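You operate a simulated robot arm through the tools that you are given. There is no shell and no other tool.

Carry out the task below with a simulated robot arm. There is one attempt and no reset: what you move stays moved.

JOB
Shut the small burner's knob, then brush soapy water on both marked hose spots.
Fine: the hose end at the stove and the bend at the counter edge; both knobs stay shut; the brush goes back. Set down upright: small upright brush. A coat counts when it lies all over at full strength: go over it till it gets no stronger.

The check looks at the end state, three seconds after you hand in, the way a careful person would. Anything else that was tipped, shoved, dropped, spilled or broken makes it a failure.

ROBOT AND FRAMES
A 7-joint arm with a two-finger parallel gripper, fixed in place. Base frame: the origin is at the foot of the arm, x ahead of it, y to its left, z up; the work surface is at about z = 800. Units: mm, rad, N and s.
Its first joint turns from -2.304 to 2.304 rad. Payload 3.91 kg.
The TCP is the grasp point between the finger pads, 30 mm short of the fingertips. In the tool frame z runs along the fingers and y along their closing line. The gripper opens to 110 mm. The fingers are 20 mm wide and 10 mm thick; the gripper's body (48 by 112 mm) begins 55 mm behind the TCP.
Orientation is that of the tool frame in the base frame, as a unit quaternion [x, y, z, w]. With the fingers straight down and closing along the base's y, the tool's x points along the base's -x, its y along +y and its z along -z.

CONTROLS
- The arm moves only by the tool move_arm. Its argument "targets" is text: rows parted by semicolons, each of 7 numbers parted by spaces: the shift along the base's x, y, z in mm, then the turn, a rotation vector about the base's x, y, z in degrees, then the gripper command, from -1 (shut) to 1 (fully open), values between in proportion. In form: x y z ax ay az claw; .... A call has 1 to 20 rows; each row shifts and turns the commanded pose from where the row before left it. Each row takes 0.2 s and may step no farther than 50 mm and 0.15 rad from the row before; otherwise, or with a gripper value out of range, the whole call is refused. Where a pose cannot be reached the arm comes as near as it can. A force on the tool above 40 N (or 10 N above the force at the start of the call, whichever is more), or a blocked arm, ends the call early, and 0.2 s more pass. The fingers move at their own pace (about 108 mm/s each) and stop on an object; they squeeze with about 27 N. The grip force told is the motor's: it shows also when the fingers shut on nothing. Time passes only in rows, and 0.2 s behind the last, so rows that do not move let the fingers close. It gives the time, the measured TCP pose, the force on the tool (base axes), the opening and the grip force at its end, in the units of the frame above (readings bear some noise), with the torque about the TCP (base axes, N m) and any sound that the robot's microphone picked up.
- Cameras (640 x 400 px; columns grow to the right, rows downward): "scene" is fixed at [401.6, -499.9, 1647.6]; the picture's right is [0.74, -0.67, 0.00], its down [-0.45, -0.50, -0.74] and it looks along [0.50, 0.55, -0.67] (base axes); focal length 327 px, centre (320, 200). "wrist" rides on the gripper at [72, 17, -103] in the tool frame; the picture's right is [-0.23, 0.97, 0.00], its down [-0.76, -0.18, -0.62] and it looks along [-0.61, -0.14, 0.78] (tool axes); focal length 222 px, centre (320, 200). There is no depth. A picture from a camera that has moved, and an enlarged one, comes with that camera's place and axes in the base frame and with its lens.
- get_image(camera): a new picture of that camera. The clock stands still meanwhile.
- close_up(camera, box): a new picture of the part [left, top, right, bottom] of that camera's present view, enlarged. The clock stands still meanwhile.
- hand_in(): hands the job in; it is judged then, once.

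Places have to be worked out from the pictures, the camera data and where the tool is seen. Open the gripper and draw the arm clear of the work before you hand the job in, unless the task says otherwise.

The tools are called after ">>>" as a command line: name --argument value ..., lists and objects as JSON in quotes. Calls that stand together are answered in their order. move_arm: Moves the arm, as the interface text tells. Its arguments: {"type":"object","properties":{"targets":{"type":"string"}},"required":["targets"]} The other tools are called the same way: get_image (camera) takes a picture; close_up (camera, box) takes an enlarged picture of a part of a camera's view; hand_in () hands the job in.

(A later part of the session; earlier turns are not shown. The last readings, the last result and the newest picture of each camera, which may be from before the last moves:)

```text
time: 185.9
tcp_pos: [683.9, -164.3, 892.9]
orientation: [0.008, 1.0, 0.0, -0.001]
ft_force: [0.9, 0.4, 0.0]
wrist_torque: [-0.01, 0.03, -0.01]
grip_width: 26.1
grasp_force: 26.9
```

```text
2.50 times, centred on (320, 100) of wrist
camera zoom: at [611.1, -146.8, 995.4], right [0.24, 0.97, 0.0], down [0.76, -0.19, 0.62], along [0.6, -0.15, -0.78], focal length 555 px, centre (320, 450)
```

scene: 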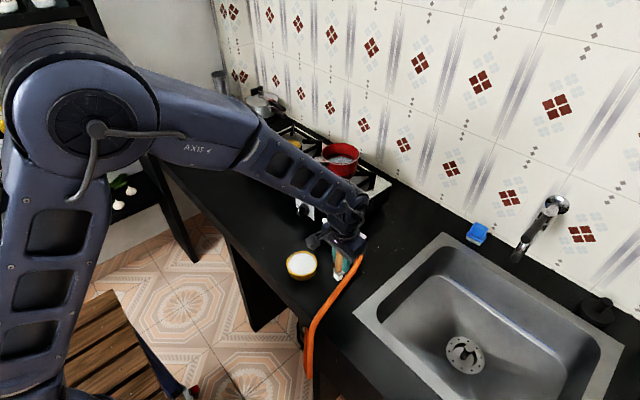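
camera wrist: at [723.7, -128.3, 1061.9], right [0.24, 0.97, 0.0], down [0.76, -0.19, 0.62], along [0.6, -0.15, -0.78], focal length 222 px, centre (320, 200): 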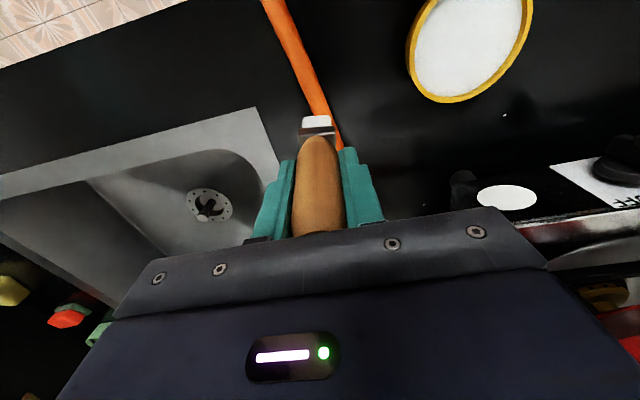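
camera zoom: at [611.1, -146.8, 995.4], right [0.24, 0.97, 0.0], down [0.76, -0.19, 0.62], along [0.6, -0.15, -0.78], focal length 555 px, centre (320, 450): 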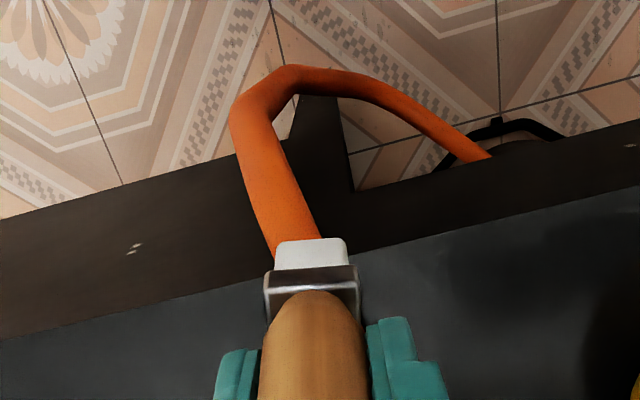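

There's a hint of something pale on the hose just right of the gripper in the scene view. Zooming there.

>>> close_up --camera "scene" --box '[325, 275, 355, 305]'

```text
13.33 times, centred on (340, 290) of scene
camera zoom: at [401.6, -499.9, 1647.6], right [0.74, -0.67, 0.0], down [-0.45, -0.5, -0.74], along [0.5, 0.55, -0.67], focal length 4355 px, centre (53, -1000)
```

zoom: 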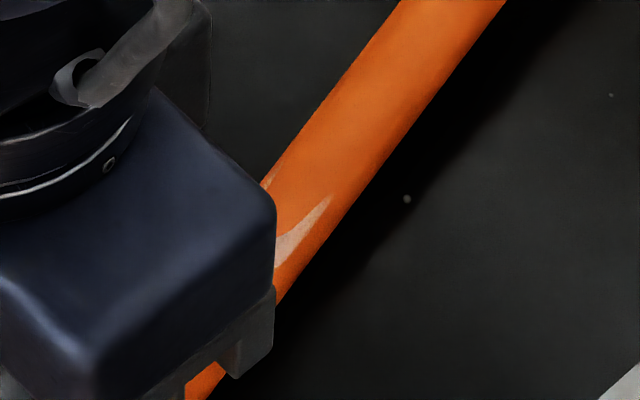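

Found it: a pale sliver of coat on the hose around x ≈ 770–790. The patch is further inland than I thought. Lifting away to see its full outline.

>>> move_arm --targets "0 0 15 0 0 0 -1;-15 0 20 0 0 0 -1;-30 0 15 0 0 0 -1;-20 0 10 0 0 0 -1;0 0 0 0 0 0 -1"

>>> close_up --camera "scene" --box '[315, 265, 355, 315]'

>>> close_up --camera "scene" --box '[280, 230, 390, 350]'

```text
time: 187.1
tcp_pos: [618.3, -165.5, 952.7]
orientation: [0.008, 1.0, -0.001, -0.001]
ft_force: [0.0, 0.3, -1.1]
wrist_torque: [0.0, 0.01, 0.01]
grip_width: 26.0
grasp_force: 26.6
```

```text
8.00 times, centred on (335, 290) of scene
camera zoom: at [401.6, -499.9, 1647.6], right [0.74, -0.67, 0.0], down [-0.45, -0.5, -0.74], along [0.5, 0.55, -0.67], focal length 2613 px, centre (200, -520)
```

zoom: 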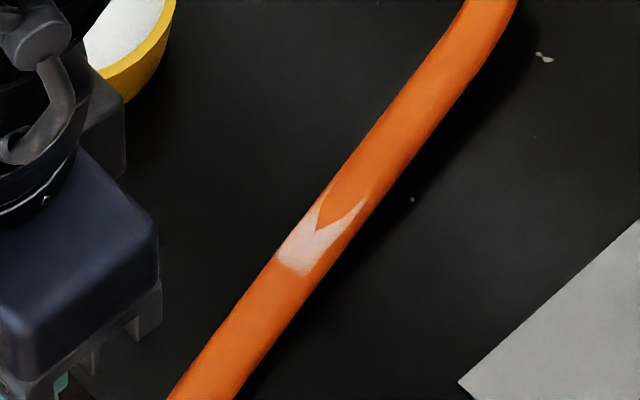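

```text
3.33 times, centred on (335, 290) of scene
camera zoom: at [401.6, -499.9, 1647.6], right [0.74, -0.67, 0.0], down [-0.45, -0.5, -0.74], along [0.5, 0.55, -0.67], focal length 1089 px, centre (270, -100)
```

zoom: 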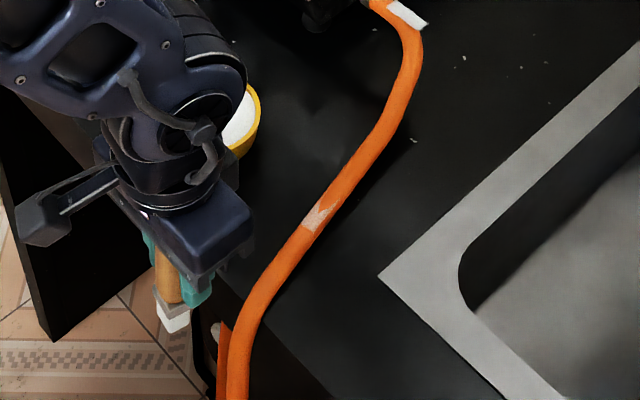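

The second patch is clear now: a strip along the hose from about (760, -153) to (802, -144), so far only partly coated. I'll go back with the bristles centred on that line and drag outward repeatedly, lifting for each return. First, moving to its inland end.

>>> move_arm --targets "40 5 0 0 0 0 -1;40 5 0 0 0 0 -1;40 5 0 0 0 0 -1;40 4 0 0 0 0 -1;37 4.3 0 0 0 0 -1;0 0 -25 0 0 0 -1;0 0 -15 0 0 0 -1;0 0 0 0 0 0 -1"

>>> close_up --camera "wrist" --box '[240, 20, 400, 180]'

>>> close_up --camera "scene" --box '[310, 240, 370, 310]'

```text
time: 188.9
tcp_pos: [815.2, -143.2, 912.3]
orientation: [0.007, 1.0, -0.001, -0.001]
ft_force: [0.0, -0.3, -0.8]
wrist_torque: [0.0, -0.05, 0.0]
grip_width: 26.0
grasp_force: 26.6
```

```text
2.50 times, centred on (320, 100) of wrist
camera zoom: at [742.8, -125.4, 1015.5], right [0.24, 0.97, 0.0], down [0.76, -0.19, 0.62], along [0.6, -0.15, -0.78], focal length 555 px, centre (320, 450)
```

zoom: 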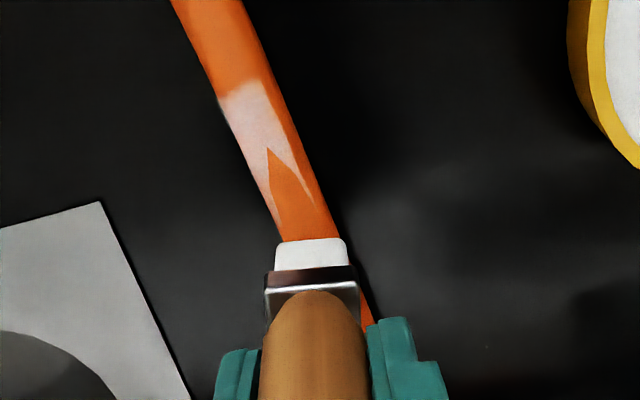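

```text
5.71 times, centred on (340, 275) of scene
camera zoom: at [401.6, -499.9, 1647.6], right [0.74, -0.67, 0.0], down [-0.45, -0.5, -0.74], along [0.5, 0.55, -0.67], focal length 1866 px, centre (206, -229)
```

zoom: 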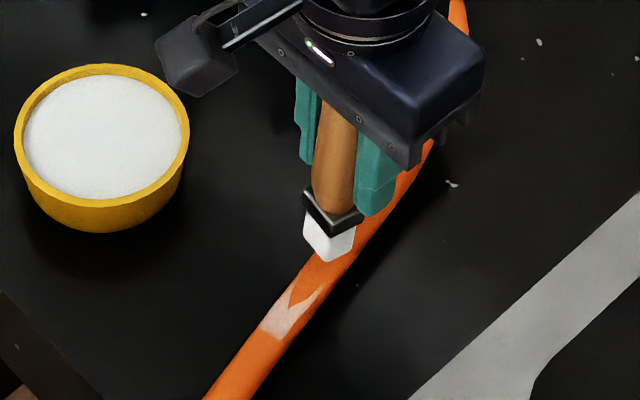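

The strip and its V-shaped uncoated part are clear from above. Stroke one: down at the inland end, drag outward along the strip's line in light contact, lift.

>>> move_arm --targets "0 0 -6 0 0 0 -1;0 0 -3 0 0 0 -1;-7 -1.5 -0.9 0 0 0 -1;-7 -1.5 -0.9 0 0 0 -1;-7 -1.5 -0.9 0 0 0 -1;-7 -1.5 -0.9 0 0 0 -1;-7 -1.5 -0.9 0 0 0 -1;-7 -1.5 -0.9 0 0 0 -1;-7 -1.5 -0.9 0 0 0 -1;-7 -1.5 -0.9 0 0 0 -1;0 0 0 0 0 0 -1"

>>> move_arm --targets "0 0 12 0 0 0 -1;28 6 3.6 0 0 0 -1;28 6 3.6 0 0 0 -1;0 0 0 0 0 0 -1"

>>> close_up --camera "wrist" --box '[240, 20, 400, 180]'

>>> close_up --camera "scene" --box '[310, 250, 370, 320]'

```text
time: 191.3
tcp_pos: [757.4, -154.8, 895.3]
orientation: [0.006, 1.0, 0.0, -0.001]
ft_force: [0.5, -0.5, -0.4]
wrist_torque: [-0.02, -0.01, 0.01]
grip_width: 26.2
grasp_force: 27.3
```

```text
time: 192.3
tcp_pos: [814.6, -143.4, 915.2]
orientation: [0.007, 1.0, 0.0, -0.002]
ft_force: [0.7, 0.6, -0.9]
wrist_torque: [-0.03, -0.04, -0.03]
grip_width: 25.7
grasp_force: 26.7
```

```text
2.50 times, centred on (320, 100) of wrist
camera zoom: at [742.5, -123.4, 1019.1], right [0.24, 0.97, 0.0], down [0.76, -0.19, 0.62], along [0.6, -0.15, -0.78], focal length 555 px, centre (320, 450)
```

zoom: 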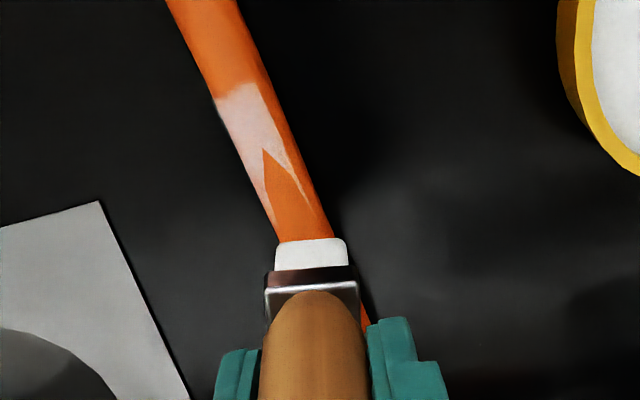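

```text
5.71 times, centred on (340, 285) of scene
camera zoom: at [401.6, -499.9, 1647.6], right [0.74, -0.67, 0.0], down [-0.45, -0.5, -0.74], along [0.5, 0.55, -0.67], focal length 1866 px, centre (206, -286)
```

zoom: 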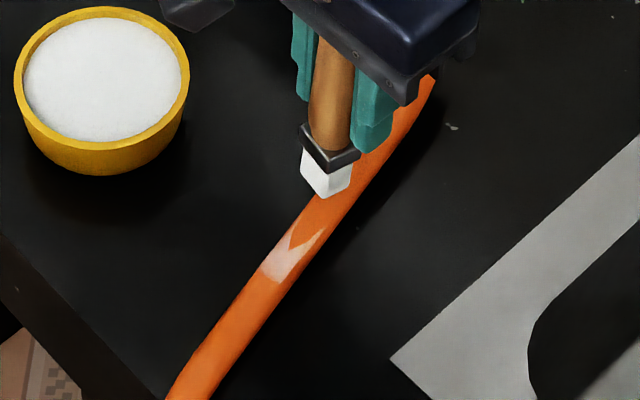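

A bit more coat, but that stroke ran ~1 mm above the hose. Repeating about 1.5 mm lower for light contact.

>>> move_arm --targets "0 0 -8 0 0 0 -1;0 0 -5.8 0 0 0 -1;-7 -1.5 -0.9 0 0 0 -1;-7 -1.5 -0.9 0 0 0 -1;-7 -1.5 -0.9 0 0 0 -1;-7 -1.5 -0.9 0 0 0 -1;-7 -1.5 -0.9 0 0 0 -1;-7 -1.5 -0.9 0 0 0 -1;-7 -1.5 -0.9 0 0 0 -1;-7 -1.5 -0.9 0 0 0 -1;0 0 0 0 0 0 -1"

>>> move_arm --targets "0 0 12 0 0 0 -1;28 6 3.6 0 0 0 -1;28 6 3.6 0 0 0 -1;0 0 0 0 0 0 -1"

>>> close_up --camera "wrist" --box '[240, 20, 400, 180]'

>>> close_up --camera "scene" --box '[310, 250, 370, 320]'

```text
time: 194.7
tcp_pos: [760.9, -155.0, 895.4]
orientation: [0.006, 1.0, 0.0, -0.001]
ft_force: [5.6, 3.2, 16.3]
wrist_torque: [0.27, -0.42, -0.03]
grip_width: 26.0
grasp_force: 27.0
```

```text
time: 195.7
tcp_pos: [815.2, -143.6, 913.5]
orientation: [0.007, 1.0, -0.001, -0.002]
ft_force: [-0.2, 0.6, -0.5]
wrist_torque: [-0.02, 0.01, 0.01]
grip_width: 26.2
grasp_force: 27.0
```

```text
2.50 times, centred on (320, 100) of wrist
camera zoom: at [742.8, -125.0, 1017.5], right [0.24, 0.97, 0.0], down [0.76, -0.19, 0.62], along [0.6, -0.15, -0.78], focal length 555 px, centre (320, 450)
```

zoom: 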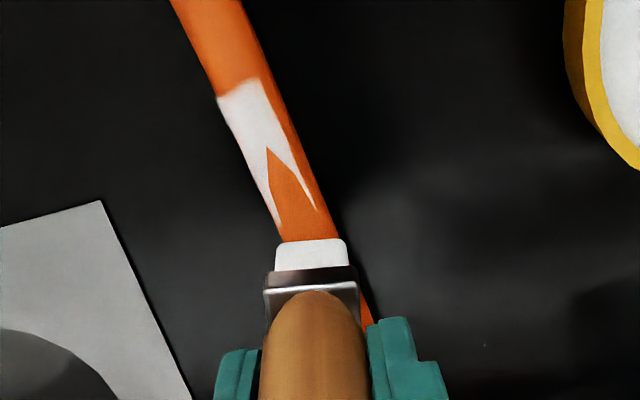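

```text
5.71 times, centred on (340, 285) of scene
camera zoom: at [401.6, -499.9, 1647.6], right [0.74, -0.67, 0.0], down [-0.45, -0.5, -0.74], along [0.5, 0.55, -0.67], focal length 1866 px, centre (206, -286)
```

zoom: 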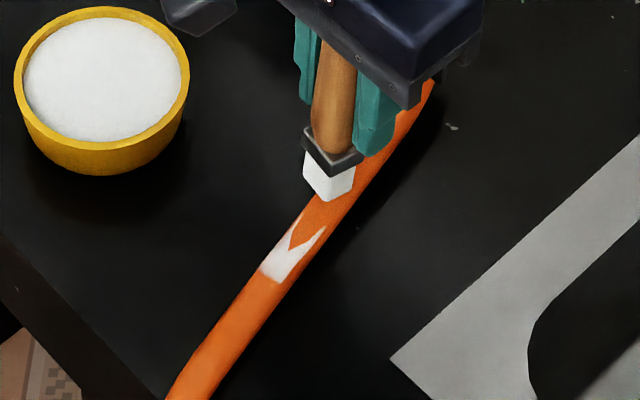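

Now the strip is bright white; the orange "V" is just the hose's crown rising through the flat strip. I'll repeat the stroke twice more to make sure it is saturated everywhere.

>>> move_arm --targets "0 0 -8 0 0 0 -1;0 0 -5.4 0 0 0 -1;-7 -1.5 -0.9 0 0 0 -1;-7 -1.5 -0.9 0 0 0 -1;-7 -1.5 -0.9 0 0 0 -1;-7 -1.5 -0.9 0 0 0 -1;-7 -1.5 -0.9 0 0 0 -1;-7 -1.5 -0.9 0 0 0 -1;-7 -1.5 -0.9 0 0 0 -1;-7 -1.5 -0.9 0 0 0 -1;0 0 12 0 0 0 -1;28 6 3.6 0 0 0 -1;28 6 3.6 0 0 0 -1;0 0 0 0 0 0 -1"

>>> close_up --camera "wrist" --box '[270, 40, 350, 130]'

>>> move_arm --targets "0 -1.5 -8 0 0 0 -1;0 0 -5.4 0 0 0 -1;-7 -1.5 -0.9 0 0 0 -1;-7 -1.5 -0.9 0 0 0 -1;-7 -1.5 -0.9 0 0 0 -1;-7 -1.5 -0.9 0 0 0 -1;-7 -1.5 -0.9 0 0 0 -1;-7 -1.5 -0.9 0 0 0 -1;-7 -1.5 -0.9 0 0 0 -1;-7 -1.5 -0.9 0 0 0 -1;0 0 12 0 0 0 -1;28 6 3.6 0 0 0 -1;28 7.5 3.6 0 0 0 -1;0 0 0 0 0 0 -1"

>>> close_up --camera "wrist" --box '[270, 40, 350, 130]'

>>> close_up --camera "scene" --box '[320, 275, 360, 310]'

```text
time: 198.7
tcp_pos: [813.5, -143.0, 911.4]
orientation: [0.007, 1.0, -0.001, -0.001]
ft_force: [0.1, 0.3, -0.8]
wrist_torque: [0.0, 0.01, 0.05]
grip_width: 26.2
grasp_force: 26.9
```

```text
4.44 times, centred on (310, 85) of wrist
camera zoom: at [741.8, -124.6, 1014.7], right [0.24, 0.97, 0.0], down [0.76, -0.19, 0.62], along [0.6, -0.15, -0.78], focal length 987 px, centre (364, 711)
```

zoom: 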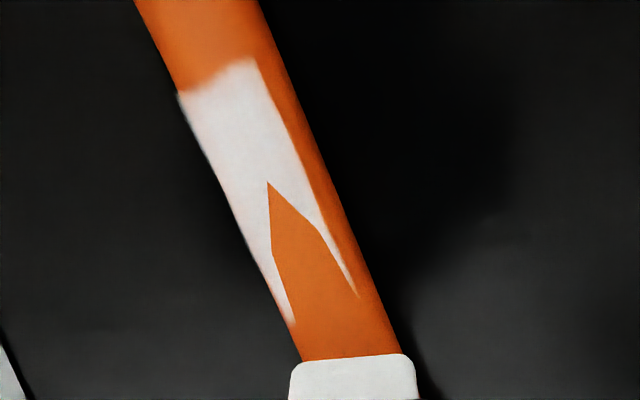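

```text
time: 201.7
tcp_pos: [815.5, -143.6, 910.8]
orientation: [0.007, 1.0, -0.001, -0.001]
ft_force: [0.4, 0.4, -0.7]
wrist_torque: [-0.03, 0.03, 0.0]
grip_width: 25.9
grasp_force: 26.8
```

```text
4.44 times, centred on (310, 85) of wrist
camera zoom: at [743.2, -125.5, 1014.1], right [0.24, 0.97, 0.0], down [0.76, -0.19, 0.62], along [0.6, -0.15, -0.78], focal length 987 px, centre (364, 711)
```

zoom: 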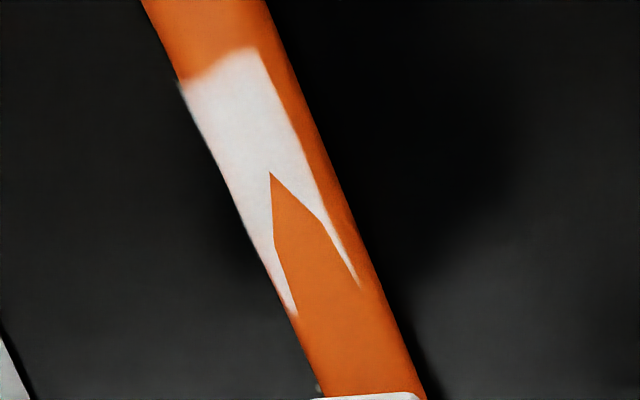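

```text
11.43 times, centred on (340, 292) of scene
camera zoom: at [401.6, -499.9, 1647.6], right [0.74, -0.67, 0.0], down [-0.45, -0.5, -0.74], along [0.5, 0.55, -0.67], focal length 3733 px, centre (91, -857)
```

zoom: 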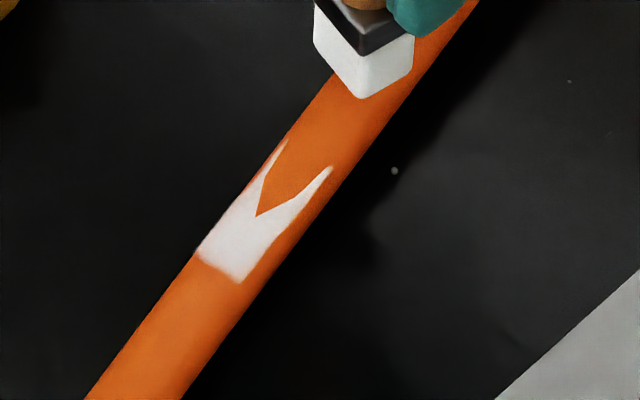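

Both strokes changed nothing more, so it looks saturated. For the hidden inland end (where the crown stands ~3–4 mm above the strip's plane) I'll do two extra strokes with slightly firmer contact there, and then compare the brightness of both patches.

>>> move_arm --targets "7 1.5 -8 0 0 0 -1;0 0 -4 0 0 0 -1;-5 -1.1 -0.7 0 0 0 -1;-5 -1.1 -0.7 0 0 0 -1;-5 -1.1 -0.7 0 0 0 -1;-5 -1.1 -0.7 0 0 0 -1;-5 -1.1 -0.7 0 0 0 -1;-5 -1.1 -0.7 0 0 0 -1;0 0 0 0 0 0 -1"

>>> move_arm --targets "0 0 10 0 0 0 -1;30 6.6 4.2 0 0 0 -1;0 0 -10.5 0 0 0 -1;0 0 0 0 0 0 -1"

>>> move_arm --targets "-5 -1.1 -0.7 0 0 0 -1;-5 -1.1 -0.7 0 0 0 -1;-5 -1.1 -0.7 0 0 0 -1;-5 -1.1 -0.7 0 0 0 -1;-5 -1.1 -0.7 0 0 0 -1;-5 -1.1 -0.7 0 0 0 -1;-5 -1.1 -0.7 0 0 0 -1;-5 -1.1 -0.7 0 0 0 -1;-7 -1.5 -0.9 0 0 0 -1;-7 -1.5 -0.9 0 0 0 -1;-7 -1.5 -0.9 0 0 0 -1;0 0 0 0 0 0 -1"

>>> close_up --camera "wrist" --box '[240, 20, 400, 180]'

```text
time: 203.7
tcp_pos: [792.8, -148.6, 895.5]
orientation: [0.007, 1.0, 0.0, 0.0]
ft_force: [4.4, 1.4, 11.4]
wrist_torque: [0.14, -0.47, -0.03]
grip_width: 26.5
grasp_force: 27.1
```

```text
time: 204.7
tcp_pos: [822.6, -140.4, 898.8]
orientation: [0.006, 1.0, -0.001, -0.002]
ft_force: [-1.2, 0.4, 2.8]
wrist_torque: [0.01, 0.04, 0.02]
grip_width: 25.9
grasp_force: 26.8
```

```text
time: 207.3
tcp_pos: [761.8, -152.5, 891.6]
orientation: [0.005, 1.0, -0.001, 0.0]
ft_force: [4.6, 3.5, 15.0]
wrist_torque: [0.25, -0.46, 0.0]
grip_width: 26.3
grasp_force: 26.9
```

```text
2.50 times, centred on (320, 100) of wrist
camera zoom: at [688.4, -135.2, 994.4], right [0.24, 0.97, 0.0], down [0.76, -0.19, 0.62], along [0.6, -0.15, -0.78], focal length 555 px, centre (320, 450)
```

zoom: 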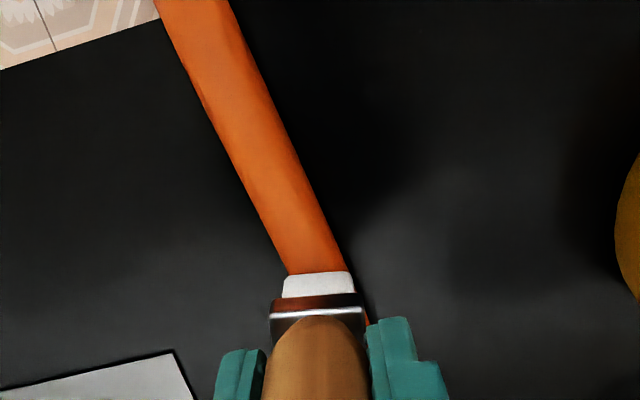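

The outward drags also straightened the brush. Lifting off and stepping back to view both patches together.

>>> move_arm --targets "0 0 15 0 0 0 -1;-10 0 30 0 0 0 -1;-30 10 20 0 0 0 -1;-30 30 10 0 0 0 -1;-20 40 0 0 0 0 -1;0 0 0 0 0 0 -1"

>>> get_image --camera "scene"

>>> close_up --camera "scene" --box '[315, 215, 385, 315]'

>>> close_up --camera "scene" --box '[320, 275, 360, 310]'

>>> close_up --camera "scene" --box '[340, 215, 380, 250]'

```text
time: 208.7
tcp_pos: [672.1, -73.4, 964.3]
orientation: [0.008, 1.0, -0.001, -0.002]
ft_force: [0.1, 0.1, -1.5]
wrist_torque: [0.01, 0.02, 0.04]
grip_width: 26.1
grasp_force: 27.1
```

```text
taken
```

scene: 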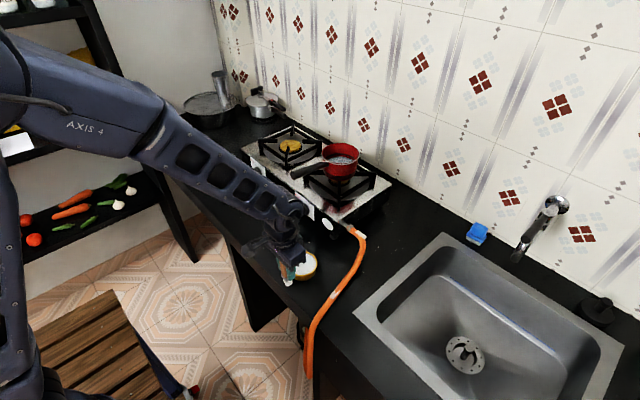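

```text
4.00 times, centred on (350, 265) of scene
camera zoom: at [401.6, -499.9, 1647.6], right [0.74, -0.67, 0.0], down [-0.45, -0.5, -0.74], along [0.5, 0.55, -0.67], focal length 1307 px, centre (200, -60)
```

zoom: 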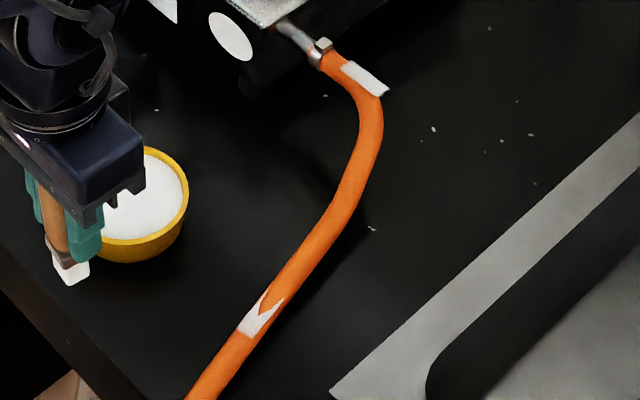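

```text
11.43 times, centred on (340, 292) of scene
camera zoom: at [401.6, -499.9, 1647.6], right [0.74, -0.67, 0.0], down [-0.45, -0.5, -0.74], along [0.5, 0.55, -0.67], focal length 3733 px, centre (91, -857)
```

zoom: 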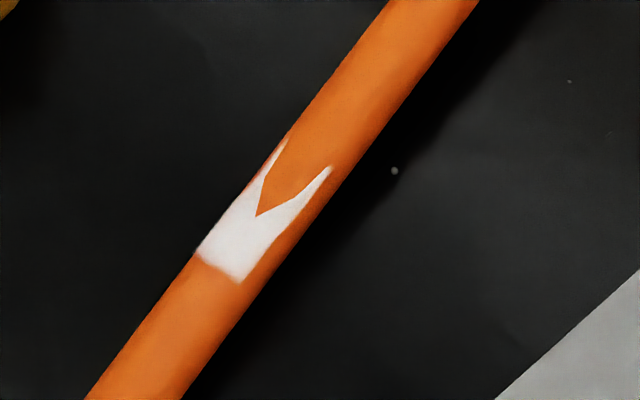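

```text
11.43 times, centred on (360, 232) of scene
camera zoom: at [401.6, -499.9, 1647.6], right [0.74, -0.67, 0.0], down [-0.45, -0.5, -0.74], along [0.5, 0.55, -0.67], focal length 3733 px, centre (-137, -171)
```

zoom: 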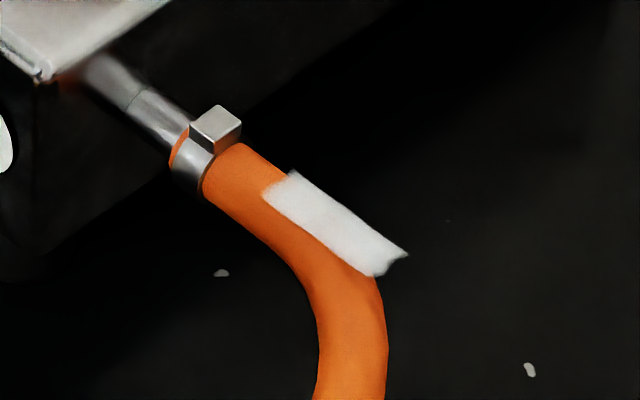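

Patch two is bright white and opaque. Patch one looks opaque and even as well, only a bit greyer by its shadowed place. To be certain it's at full strength, I'll re-dip and give it one more pass. Moving over the bowl.

>>> move_arm --targets "31 20 0 0 0 0 -1;31 20 0 0 0 0 -1;31 21 0 0 0 0 -1;0 0 -25 0 0 0 -1;0 0 -20 0 0 0 -1;0 0 -8 0 0 0 -1;0 0 0 0 0 0 -1"

>>> close_up --camera "wrist" --box '[240, 40, 400, 200]'

>>> close_up --camera "scene" --box '[275, 205, 335, 285]'

```text
time: 210.3
tcp_pos: [765.0, -14.0, 912.6]
orientation: [0.007, 1.0, 0.0, 0.0]
ft_force: [0.2, 0.4, -0.9]
wrist_torque: [-0.02, 0.0, 0.03]
grip_width: 26.2
grasp_force: 27.2
```

```text
2.50 times, centred on (320, 120) of wrist
camera zoom: at [693.8, 4.2, 1014.8], right [0.24, 0.97, 0.0], down [0.76, -0.19, 0.62], along [0.6, -0.15, -0.78], focal length 555 px, centre (320, 400)
```

zoom: 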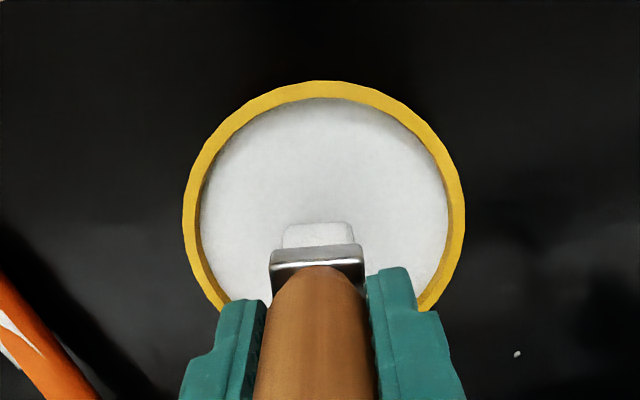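

```text
5.00 times, centred on (305, 245) of scene
camera zoom: at [401.6, -499.9, 1647.6], right [0.74, -0.67, 0.0], down [-0.45, -0.5, -0.74], along [0.5, 0.55, -0.67], focal length 1633 px, centre (395, -25)
```

zoom: 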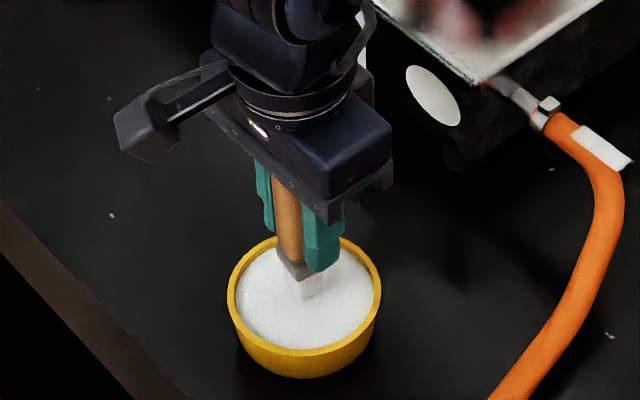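

Centred; lowering to contact with the suds.

>>> move_arm --targets "0 0 -4 0 0 0 -1;0 0 -2 0 0 0 -1;0 0 0 0 0 0 -1"

>>> move_arm --targets "0 0 -1.5 0 0 0 -1;0 0 0 0 0 0 -1"

>>> move_arm --targets "0 0 -1.5 0 0 0 -1;0 0 0 0 0 0 -1"

```text
time: 211.1
tcp_pos: [764.9, -13.8, 906.5]
orientation: [0.007, 1.0, -0.001, -0.001]
ft_force: [-0.2, -0.4, -1.4]
wrist_torque: [0.02, 0.01, 0.0]
grip_width: 26.2
grasp_force: 27.0
```

```text
time: 211.7
tcp_pos: [764.8, -13.6, 905.2]
orientation: [0.006, 1.0, -0.001, -0.002]
ft_force: [0.4, 0.6, -1.1]
wrist_torque: [0.04, -0.03, 0.01]
grip_width: 26.0
grasp_force: 26.7
```

```text
time: 212.3
tcp_pos: [765.4, -13.1, 902.3]
orientation: [0.007, 1.0, -0.001, 0.0]
ft_force: [-2.7, 0.5, 6.9]
wrist_torque: [-0.06, 0.18, -0.01]
grip_width: 26.1
grasp_force: 27.5
```

Contact (7 N). A short hold and stir, then lift and travel to the hose end by way of y ≈ -90, staying high.

>>> move_arm --targets "0 0 -0.5 0 0 0 -1;0 3 0 0 0 0 -1;-3 0 0 0 0 0 -1;0 -3 0 0 0 0 -1;0 0 0 0 0 0 -1;0 0 3 0 0 0 -1;0 0 25 0 0 0 -1;0 0 40 0 0 0 -1;0 -30 30 0 0 0 -1;10 -40 0 0 0 0 -1;40 -5 0 0 0 0 -1;40 0 0 0 0 0 -1;40 0 0 0 0 0 -1;40 0 0 0 0 0 -1;18 0 0 0 0 0 -1;0 0 0 0 0 0 -1"

>>> get_image --camera "wrist"

>>> get_image --camera "scene"

```text
time: 215.7
tcp_pos: [949.5, -89.6, 997.8]
orientation: [0.007, 1.0, -0.001, -0.001]
ft_force: [0.3, -0.5, -1.4]
wrist_torque: [0.0, 0.01, 0.01]
grip_width: 26.2
grasp_force: 26.6
```

```text
taken
camera wrist: at [877.7, -71.0, 1100.6], right [0.24, 0.97, 0.0], down [0.76, -0.19, 0.62], along [0.6, -0.15, -0.78], focal length 222 px, centre (320, 200)
```

wrist: 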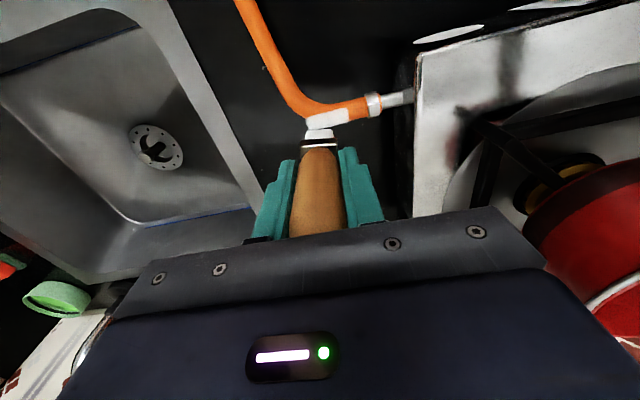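

```text
taken
```

scene: 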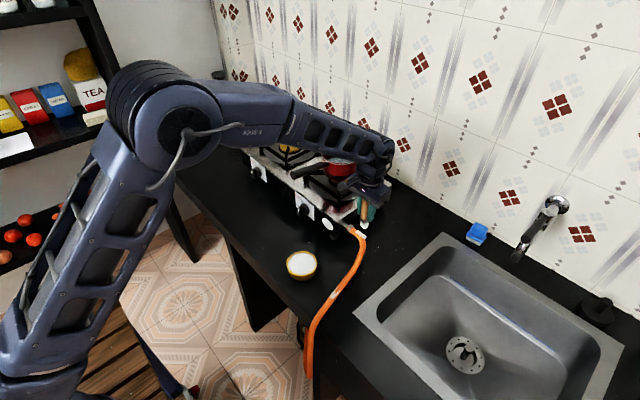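

Good, posture is fine and patch one is in view. Zooming in on it.

>>> close_up --camera "wrist" --box '[270, 80, 400, 170]'

>>> close_up --camera "scene" --box '[340, 190, 390, 250]'

```text
4.44 times, centred on (335, 125) of wrist
camera zoom: at [877.7, -71.0, 1100.6], right [0.24, 0.97, 0.0], down [0.76, -0.19, 0.62], along [0.6, -0.15, -0.78], focal length 987 px, centre (253, 533)
```

zoom: 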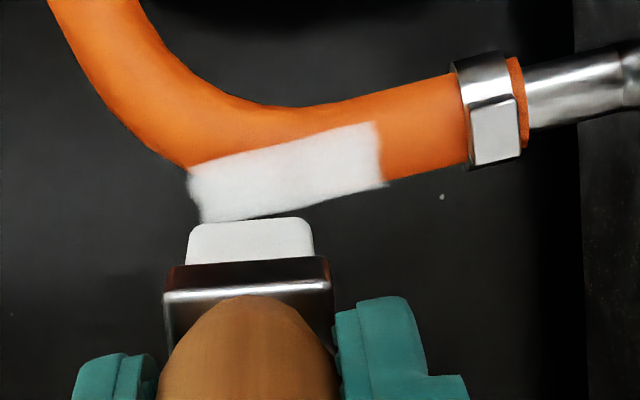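

```text
6.67 times, centred on (365, 220) of scene
camera zoom: at [401.6, -499.9, 1647.6], right [0.74, -0.67, 0.0], down [-0.45, -0.5, -0.74], along [0.5, 0.55, -0.67], focal length 2178 px, centre (20, 67)
```

zoom: 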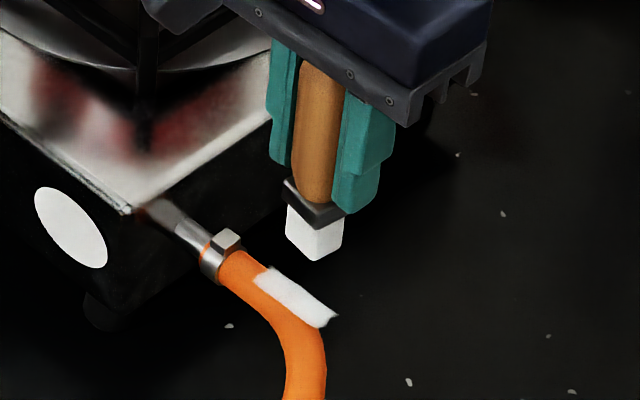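

Patch one looks evenly white and opaque from close by. Since I'm here with a freshly loaded brush, one light confirming pass along it: centring over the stove end and lowering.

>>> move_arm --targets "1 12 -10 0 0 0 -1;0 12 -10 0 0 0 -1;0 0 -10 0 0 0 -1;0 0 -5 0 0 0 -1;0 0 0 0 0 0 -1"

>>> move_arm --targets "0 0 -3 0 0 0 -1;0 0 0 0 0 0 -1"

>>> move_arm --targets "0 0 -2 0 0 0 -1;0 0 0 0 0 0 -1"

>>> close_up --camera "wrist" --box '[270, 80, 400, 170]'

```text
time: 216.9
tcp_pos: [950.1, -64.8, 966.2]
orientation: [0.007, 1.0, -0.001, -0.001]
ft_force: [-0.3, 0.5, -0.6]
wrist_torque: [0.02, 0.02, -0.02]
grip_width: 26.1
grasp_force: 27.3
```

```text
time: 217.5
tcp_pos: [950.6, -65.0, 962.9]
orientation: [0.007, 1.0, 0.0, -0.001]
ft_force: [0.5, -0.2, -0.7]
wrist_torque: [0.04, 0.0, 0.02]
grip_width: 26.1
grasp_force: 26.8
```

```text
time: 218.1
tcp_pos: [950.9, -65.5, 960.5]
orientation: [0.008, 1.0, -0.001, 0.0]
ft_force: [-0.5, 0.2, -0.5]
wrist_torque: [0.01, -0.01, -0.01]
grip_width: 26.2
grasp_force: 26.5
```

```text
4.44 times, centred on (335, 125) of wrist
camera zoom: at [878.9, -46.0, 1063.4], right [0.24, 0.97, 0.0], down [0.76, -0.19, 0.62], along [0.6, -0.15, -0.78], focal length 987 px, centre (253, 533)
```

zoom: 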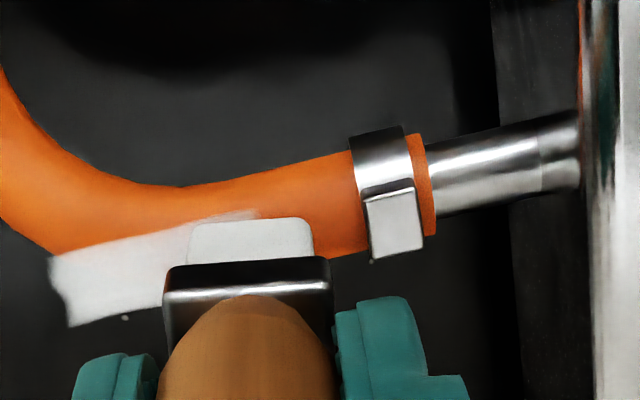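

Well aligned; shifting 1.5 mm towards the base to cover the strip's inner edge and lowering to light contact.

>>> move_arm --targets "-1.5 0 -1.5 0 0 0 -1;0 0 0 0 0 0 -1"

>>> move_arm --targets "0 0 -1.5 0 0 0 -1;0 0 0 0 0 0 -1"

>>> move_arm --targets "0 0 -1.2 0 0 0 -1;0 0 0 0 0 0 -1"

```text
time: 218.7
tcp_pos: [949.7, -64.1, 959.4]
orientation: [0.007, 1.0, 0.0, 0.0]
ft_force: [0.6, 0.9, -1.1]
wrist_torque: [0.0, 0.05, -0.03]
grip_width: 26.1
grasp_force: 27.2
```

```text
time: 219.3
tcp_pos: [949.8, -64.0, 956.2]
orientation: [0.008, 1.0, 0.0, -0.001]
ft_force: [-0.1, -0.1, -0.3]
wrist_torque: [-0.03, 0.01, -0.02]
grip_width: 26.1
grasp_force: 26.8
```

```text
time: 219.9
tcp_pos: [950.3, -63.7, 956.1]
orientation: [0.007, 1.0, -0.001, 0.0]
ft_force: [-0.2, -0.4, -0.8]
wrist_torque: [-0.01, 0.0, -0.01]
grip_width: 26.1
grasp_force: 26.7
```

>>> move_arm --targets "0 0 -1.2 0 0 0 -1;0 0 0 0 0 0 -1"

>>> move_arm --targets "0 0 -1.2 0 0 0 -1;0 0 0 0 0 0 -1"

```text
time: 220.5
tcp_pos: [950.6, -64.8, 955.3]
orientation: [0.007, 1.0, -0.001, -0.001]
ft_force: [-0.2, -0.5, -1.0]
wrist_torque: [-0.01, 0.03, 0.03]
grip_width: 26.3
grasp_force: 27.1
```

```text
time: 221.1
tcp_pos: [948.4, -64.2, 952.8]
orientation: [0.007, 1.0, -0.001, 0.0]
ft_force: [0.4, 0.0, -0.4]
wrist_torque: [0.01, 0.01, 0.0]
grip_width: 26.0
grasp_force: 27.0
```

Still free; a couple more 1 mm steps.

>>> move_arm --targets "0 0 -1 0 0 0 -1;0 0 0 0 0 0 -1"

>>> move_arm --targets "0 0 -1 0 0 0 -1;0 0 0 0 0 0 -1"

>>> close_up --camera "scene" --box '[340, 190, 390, 250]'

>>> close_up --camera "wrist" --box '[270, 80, 400, 170]'

```text
time: 221.7
tcp_pos: [951.1, -64.8, 951.9]
orientation: [0.007, 1.0, -0.001, 0.0]
ft_force: [0.2, 0.4, -1.1]
wrist_torque: [0.03, 0.03, 0.03]
grip_width: 26.2
grasp_force: 26.9
```

```text
time: 222.3
tcp_pos: [950.7, -63.6, 952.9]
orientation: [0.007, 1.0, -0.001, -0.001]
ft_force: [0.2, -2.8, 7.7]
wrist_torque: [-0.03, 0.03, 0.01]
grip_width: 25.9
grasp_force: 26.9
```

```text
6.67 times, centred on (365, 220) of scene
camera zoom: at [401.6, -499.9, 1647.6], right [0.74, -0.67, 0.0], down [-0.45, -0.5, -0.74], along [0.5, 0.55, -0.67], focal length 2178 px, centre (20, 67)
```

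zoom: 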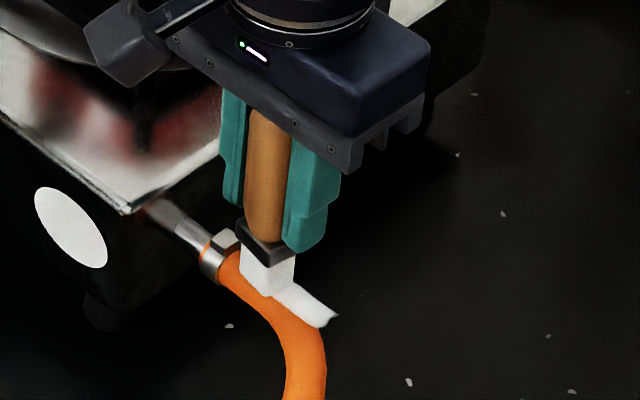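

```text
4.44 times, centred on (335, 125) of wrist
camera zoom: at [877.8, -46.3, 1055.9], right [0.24, 0.97, 0.0], down [0.76, -0.19, 0.62], along [0.6, -0.15, -0.78], focal length 987 px, centre (253, 533)
```

zoom: 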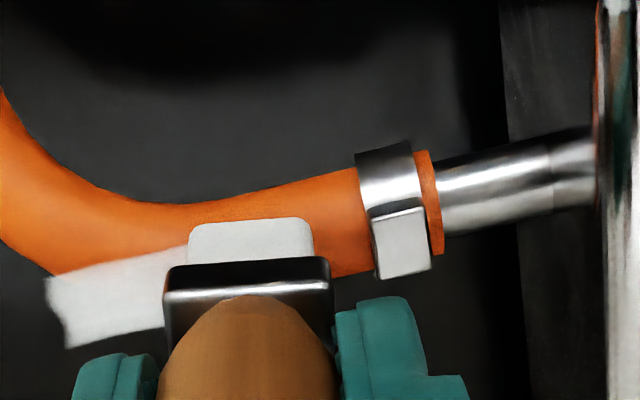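

Contact (8 N) with the bristles covering the strip's width. One stroke along the strip to past its outer end, then lift.

>>> move_arm --targets "0 0 0.4 0 0 0 -1;0 -7 0 0 0 0 -1;0 -7 0 0 0 0 -1;0 -7 0 0 0 0 -1;0 -7 0 0 0 0 -1;0 -7 0 0 0 0 -1;0 -7 0 0 0 0 -1;0 -7 0 0 0 0 -1;0 7 0 0 0 0 -1;0 7 0 0 0 0 -1;0 7 0 0 0 0 -1;0 7 0 0 0 0 -1;0 7 0 0 0 0 -1;0 7 0 0 0 0 -1;0 0 10 0 0 0 -1;0 0 30 0 0 0 -1;0 0 0 0 0 0 -1"

>>> close_up --camera "scene" --box '[340, 190, 390, 250]'

>>> close_up --camera "wrist" --box '[250, 80, 380, 170]'

```text
time: 225.9
tcp_pos: [948.1, -70.8, 995.0]
orientation: [0.006, 1.0, -0.002, 0.0]
ft_force: [-0.1, -0.1, -1.6]
wrist_torque: [0.0, 0.03, 0.0]
grip_width: 26.2
grasp_force: 27.3
```

```text
6.67 times, centred on (365, 220) of scene
camera zoom: at [401.6, -499.9, 1647.6], right [0.74, -0.67, 0.0], down [-0.45, -0.5, -0.74], along [0.5, 0.55, -0.67], focal length 2178 px, centre (20, 67)
```

zoom: 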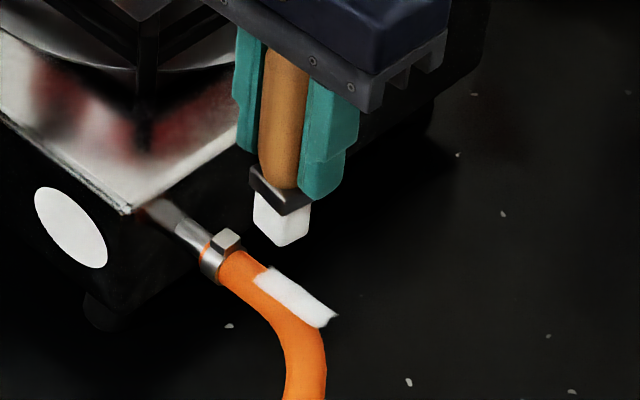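

```text
4.44 times, centred on (315, 125) of wrist
camera zoom: at [875.4, -53.5, 1097.5], right [0.24, 0.97, 0.0], down [0.76, -0.19, 0.62], along [0.6, -0.15, -0.78], focal length 987 px, centre (342, 533)
```

zoom: 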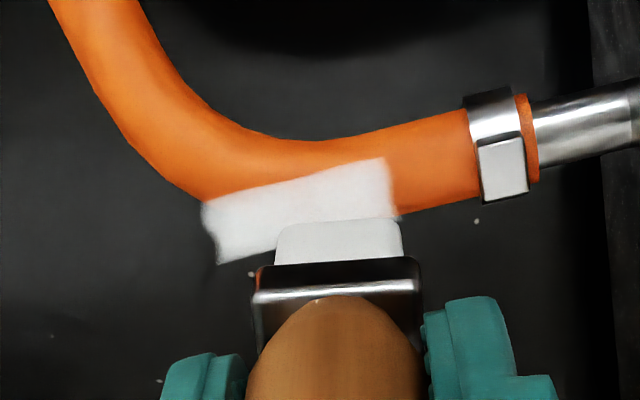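

No change in patch one, so it was already at full strength. Both coats are done. Now returning the brush: back along -x first, then across to its home spot, well clear of the pot handle.

>>> move_arm --targets "-20 -5 5 0 0 0 -1;-40 0 0 0 0 0 -1;-40 0 0 0 0 0 -1;-40 0 0 0 0 0 -1;-40 0 0 0 0 0 -1;-17 20 0 0 0 0 -1;0 40 0 0 0 0 -1;0 40 0 0 0 0 -1;0 40 0 0 0 0 -1;0 40 0 0 0 0 -1;0 40 0 0 0 0 -1;0 40 0 0 0 0 -1;0 40 0 0 0 0 -1;0 38 0 0 0 0 -1;0 0 0 0 0 0 -1"

>>> get_image --camera "scene"

>>> close_up --camera "scene" --box '[225, 155, 275, 215]'

>>> close_up --camera "wrist" --box '[240, 40, 400, 200]'

```text
time: 229.1
tcp_pos: [753.2, 265.7, 999.0]
orientation: [0.007, 1.0, -0.001, -0.001]
ft_force: [-0.3, 0.0, -0.5]
wrist_torque: [-0.01, -0.03, 0.0]
grip_width: 26.3
grasp_force: 26.7
```

```text
taken
```

scene: 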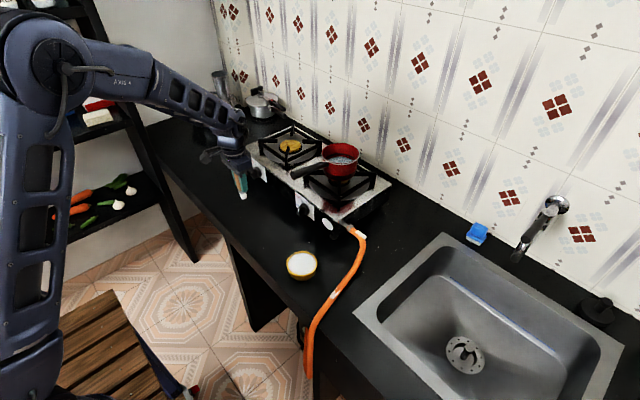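

```text
6.67 times, centred on (250, 185) of scene
camera zoom: at [401.6, -499.9, 1647.6], right [0.74, -0.67, 0.0], down [-0.45, -0.5, -0.74], along [0.5, 0.55, -0.67], focal length 2178 px, centre (787, 300)
```

zoom: 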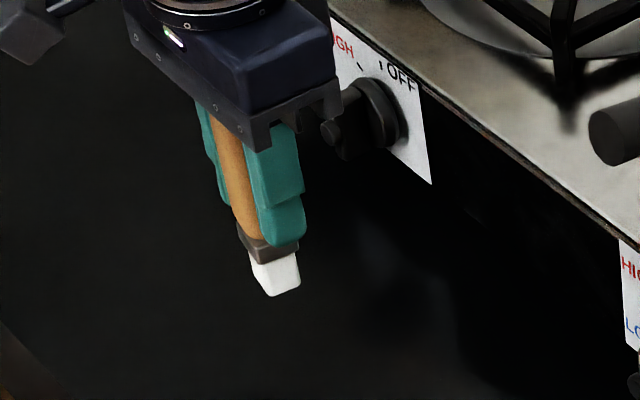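

```text
2.50 times, centred on (320, 120) of wrist
camera zoom: at [680.8, 283.6, 1101.1], right [0.24, 0.97, 0.0], down [0.76, -0.19, 0.62], along [0.6, -0.15, -0.78], focal length 555 px, centre (320, 400)
```

zoom: 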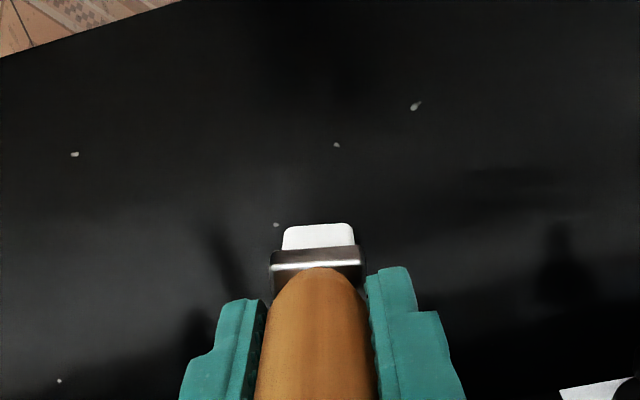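

The brush silhouette matches the original upright one to within a degree or two. Aligning with its original place (≈750.5, 264) and lowering, the last part in small steps.

>>> move_arm --targets "-2.5 -1.5 -30 0 0 0 -1;0 0 -35 0 0 0 -1;0 0 -30 0 0 0 -1;0 0 -20 0 0 0 -1;0 0 -6 0 0 0 -1;0 0 0 0 0 0 -1"

>>> close_up --camera "scene" --box '[225, 185, 275, 235]'

```text
time: 230.5
tcp_pos: [749.3, 259.2, 875.9]
orientation: [0.006, 1.0, -0.001, -0.001]
ft_force: [-0.2, 0.5, -0.8]
wrist_torque: [0.01, 0.01, 0.01]
grip_width: 26.1
grasp_force: 27.4
```

```text
8.00 times, centred on (250, 210) of scene
camera zoom: at [401.6, -499.9, 1647.6], right [0.74, -0.67, 0.0], down [-0.45, -0.5, -0.74], along [0.5, 0.55, -0.67], focal length 2613 px, centre (880, 120)
```

zoom: 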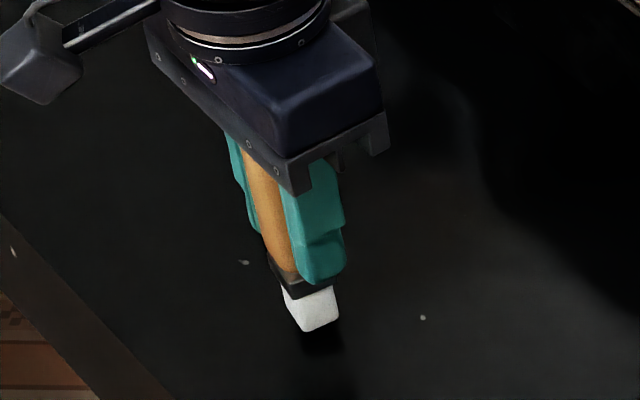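

About 7 mm above the counter and ~4 mm short in y by the scene view. Correcting by (+1.5, +4) and continuing down in small steps.

>>> move_arm --targets "1.5 4 -2 0 0 0 -1;0 0 -2 0 0 0 -1;0 0 0 0 0 0 -1"

>>> move_arm --targets "0 0 -1.5 0 0 0 -1;0 0 0 0 0 0 -1"

>>> move_arm --targets "0 0 -1.2 0 0 0 -1;0 0 0 0 0 0 -1"

>>> close_up --camera "scene" --box '[225, 185, 275, 235]'

```text
time: 231.3
tcp_pos: [751.5, 263.9, 872.6]
orientation: [0.007, 1.0, -0.001, -0.001]
ft_force: [-0.2, -0.2, -1.6]
wrist_torque: [0.02, 0.0, 0.02]
grip_width: 26.2
grasp_force: 26.8
```

```text
time: 231.9
tcp_pos: [750.7, 263.1, 872.2]
orientation: [0.007, 1.0, -0.002, -0.001]
ft_force: [-0.2, -0.3, -1.3]
wrist_torque: [0.02, 0.0, 0.02]
grip_width: 25.7
grasp_force: 27.1
```

```text
time: 232.5
tcp_pos: [751.9, 262.7, 869.2]
orientation: [0.007, 1.0, -0.001, -0.001]
ft_force: [-0.5, -0.7, -0.2]
wrist_torque: [0.0, 0.0, 0.0]
grip_width: 26.2
grasp_force: 27.0
```

```text
8.00 times, centred on (250, 210) of scene
camera zoom: at [401.6, -499.9, 1647.6], right [0.74, -0.67, 0.0], down [-0.45, -0.5, -0.74], along [0.5, 0.55, -0.67], focal length 2613 px, centre (880, 120)
```

zoom: 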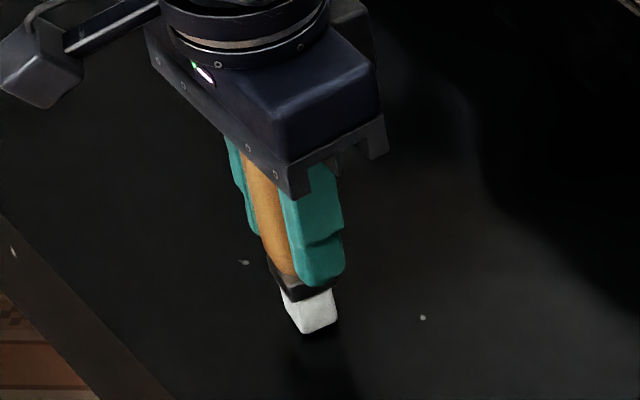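

Front corner is at (305, 334) versus the original (306, 338). Last millimetres to contact.

>>> move_arm --targets "0 0 -1 0 0 0 -1;0 0 0 0 0 0 -1"

>>> move_arm --targets "0 0 -1 0 0 0 -1;0 0 0 0 0 0 -1"

>>> move_arm --targets "0 0 -1 0 0 0 -1;0 0 0 0 0 0 -1"

```text
time: 233.1
tcp_pos: [751.6, 264.5, 870.5]
orientation: [0.007, 1.0, -0.001, -0.001]
ft_force: [-1.7, 0.0, -1.4]
wrist_torque: [-0.01, 0.01, 0.0]
grip_width: 26.0
grasp_force: 26.6
```

```text
time: 233.7
tcp_pos: [750.4, 263.6, 868.8]
orientation: [0.007, 1.0, -0.002, -0.001]
ft_force: [0.1, 0.1, 3.2]
wrist_torque: [-0.04, -0.01, 0.0]
grip_width: 26.2
grasp_force: 27.2
```

```text
time: 234.3
tcp_pos: [750.7, 264.8, 868.0]
orientation: [0.007, 1.0, 0.0, 0.0]
ft_force: [0.4, -1.1, 21.4]
wrist_torque: [-0.04, 0.15, -0.01]
grip_width: 26.2
grasp_force: 26.5
```

The brush is standing on the counter (21 N). Easing off a millimetre and opening the fingers slowly.

>>> move_arm --targets "0 0 1 0 0 0 -1;0 0 0 0 0 0 -1;0 0 0 0 0 0 -0.48;0 0 0 0 0 0 -0.4;0 0 0 0 0 0 -0.2;0 0 0 0 0 0 0.1;0 0 0 0 0 0 0.1"

>>> close_up --camera "wrist" --box '[240, 40, 400, 200]'

>>> close_up --camera "scene" --box '[225, 185, 275, 235]'

```text
time: 235.9
tcp_pos: [750.2, 265.2, 869.5]
orientation: [0.007, 1.0, -0.001, -0.001]
ft_force: [-0.5, -0.2, -0.5]
wrist_torque: [-0.02, 0.02, 0.0]
grip_width: 60.6
grasp_force: 0.0
```

```text
2.50 times, centred on (320, 120) of wrist
camera zoom: at [678.3, 282.6, 971.7], right [0.24, 0.97, 0.0], down [0.76, -0.19, 0.62], along [0.6, -0.15, -0.78], focal length 555 px, centre (320, 400)
```

zoom: 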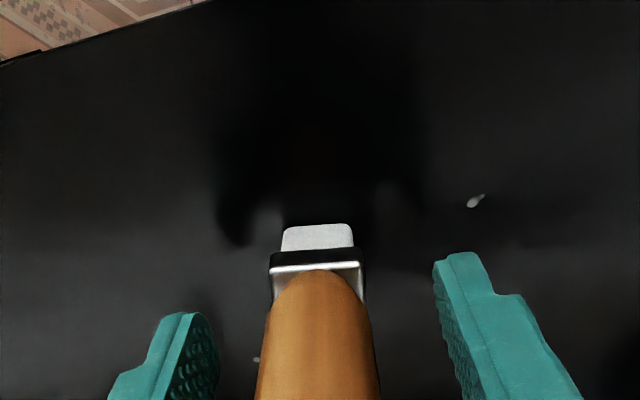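

```text
8.00 times, centred on (250, 210) of scene
camera zoom: at [401.6, -499.9, 1647.6], right [0.74, -0.67, 0.0], down [-0.45, -0.5, -0.74], along [0.5, 0.55, -0.67], focal length 2613 px, centre (880, 120)
```

zoom: 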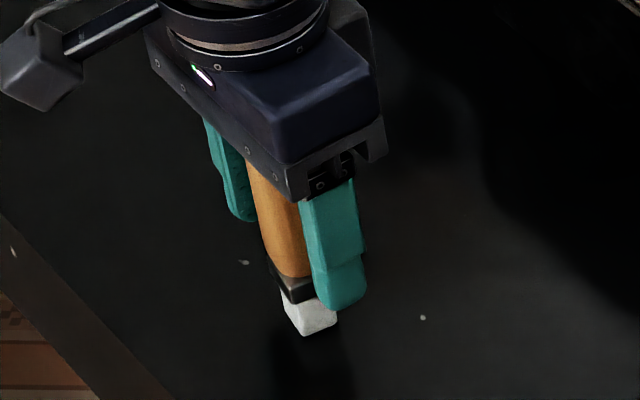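

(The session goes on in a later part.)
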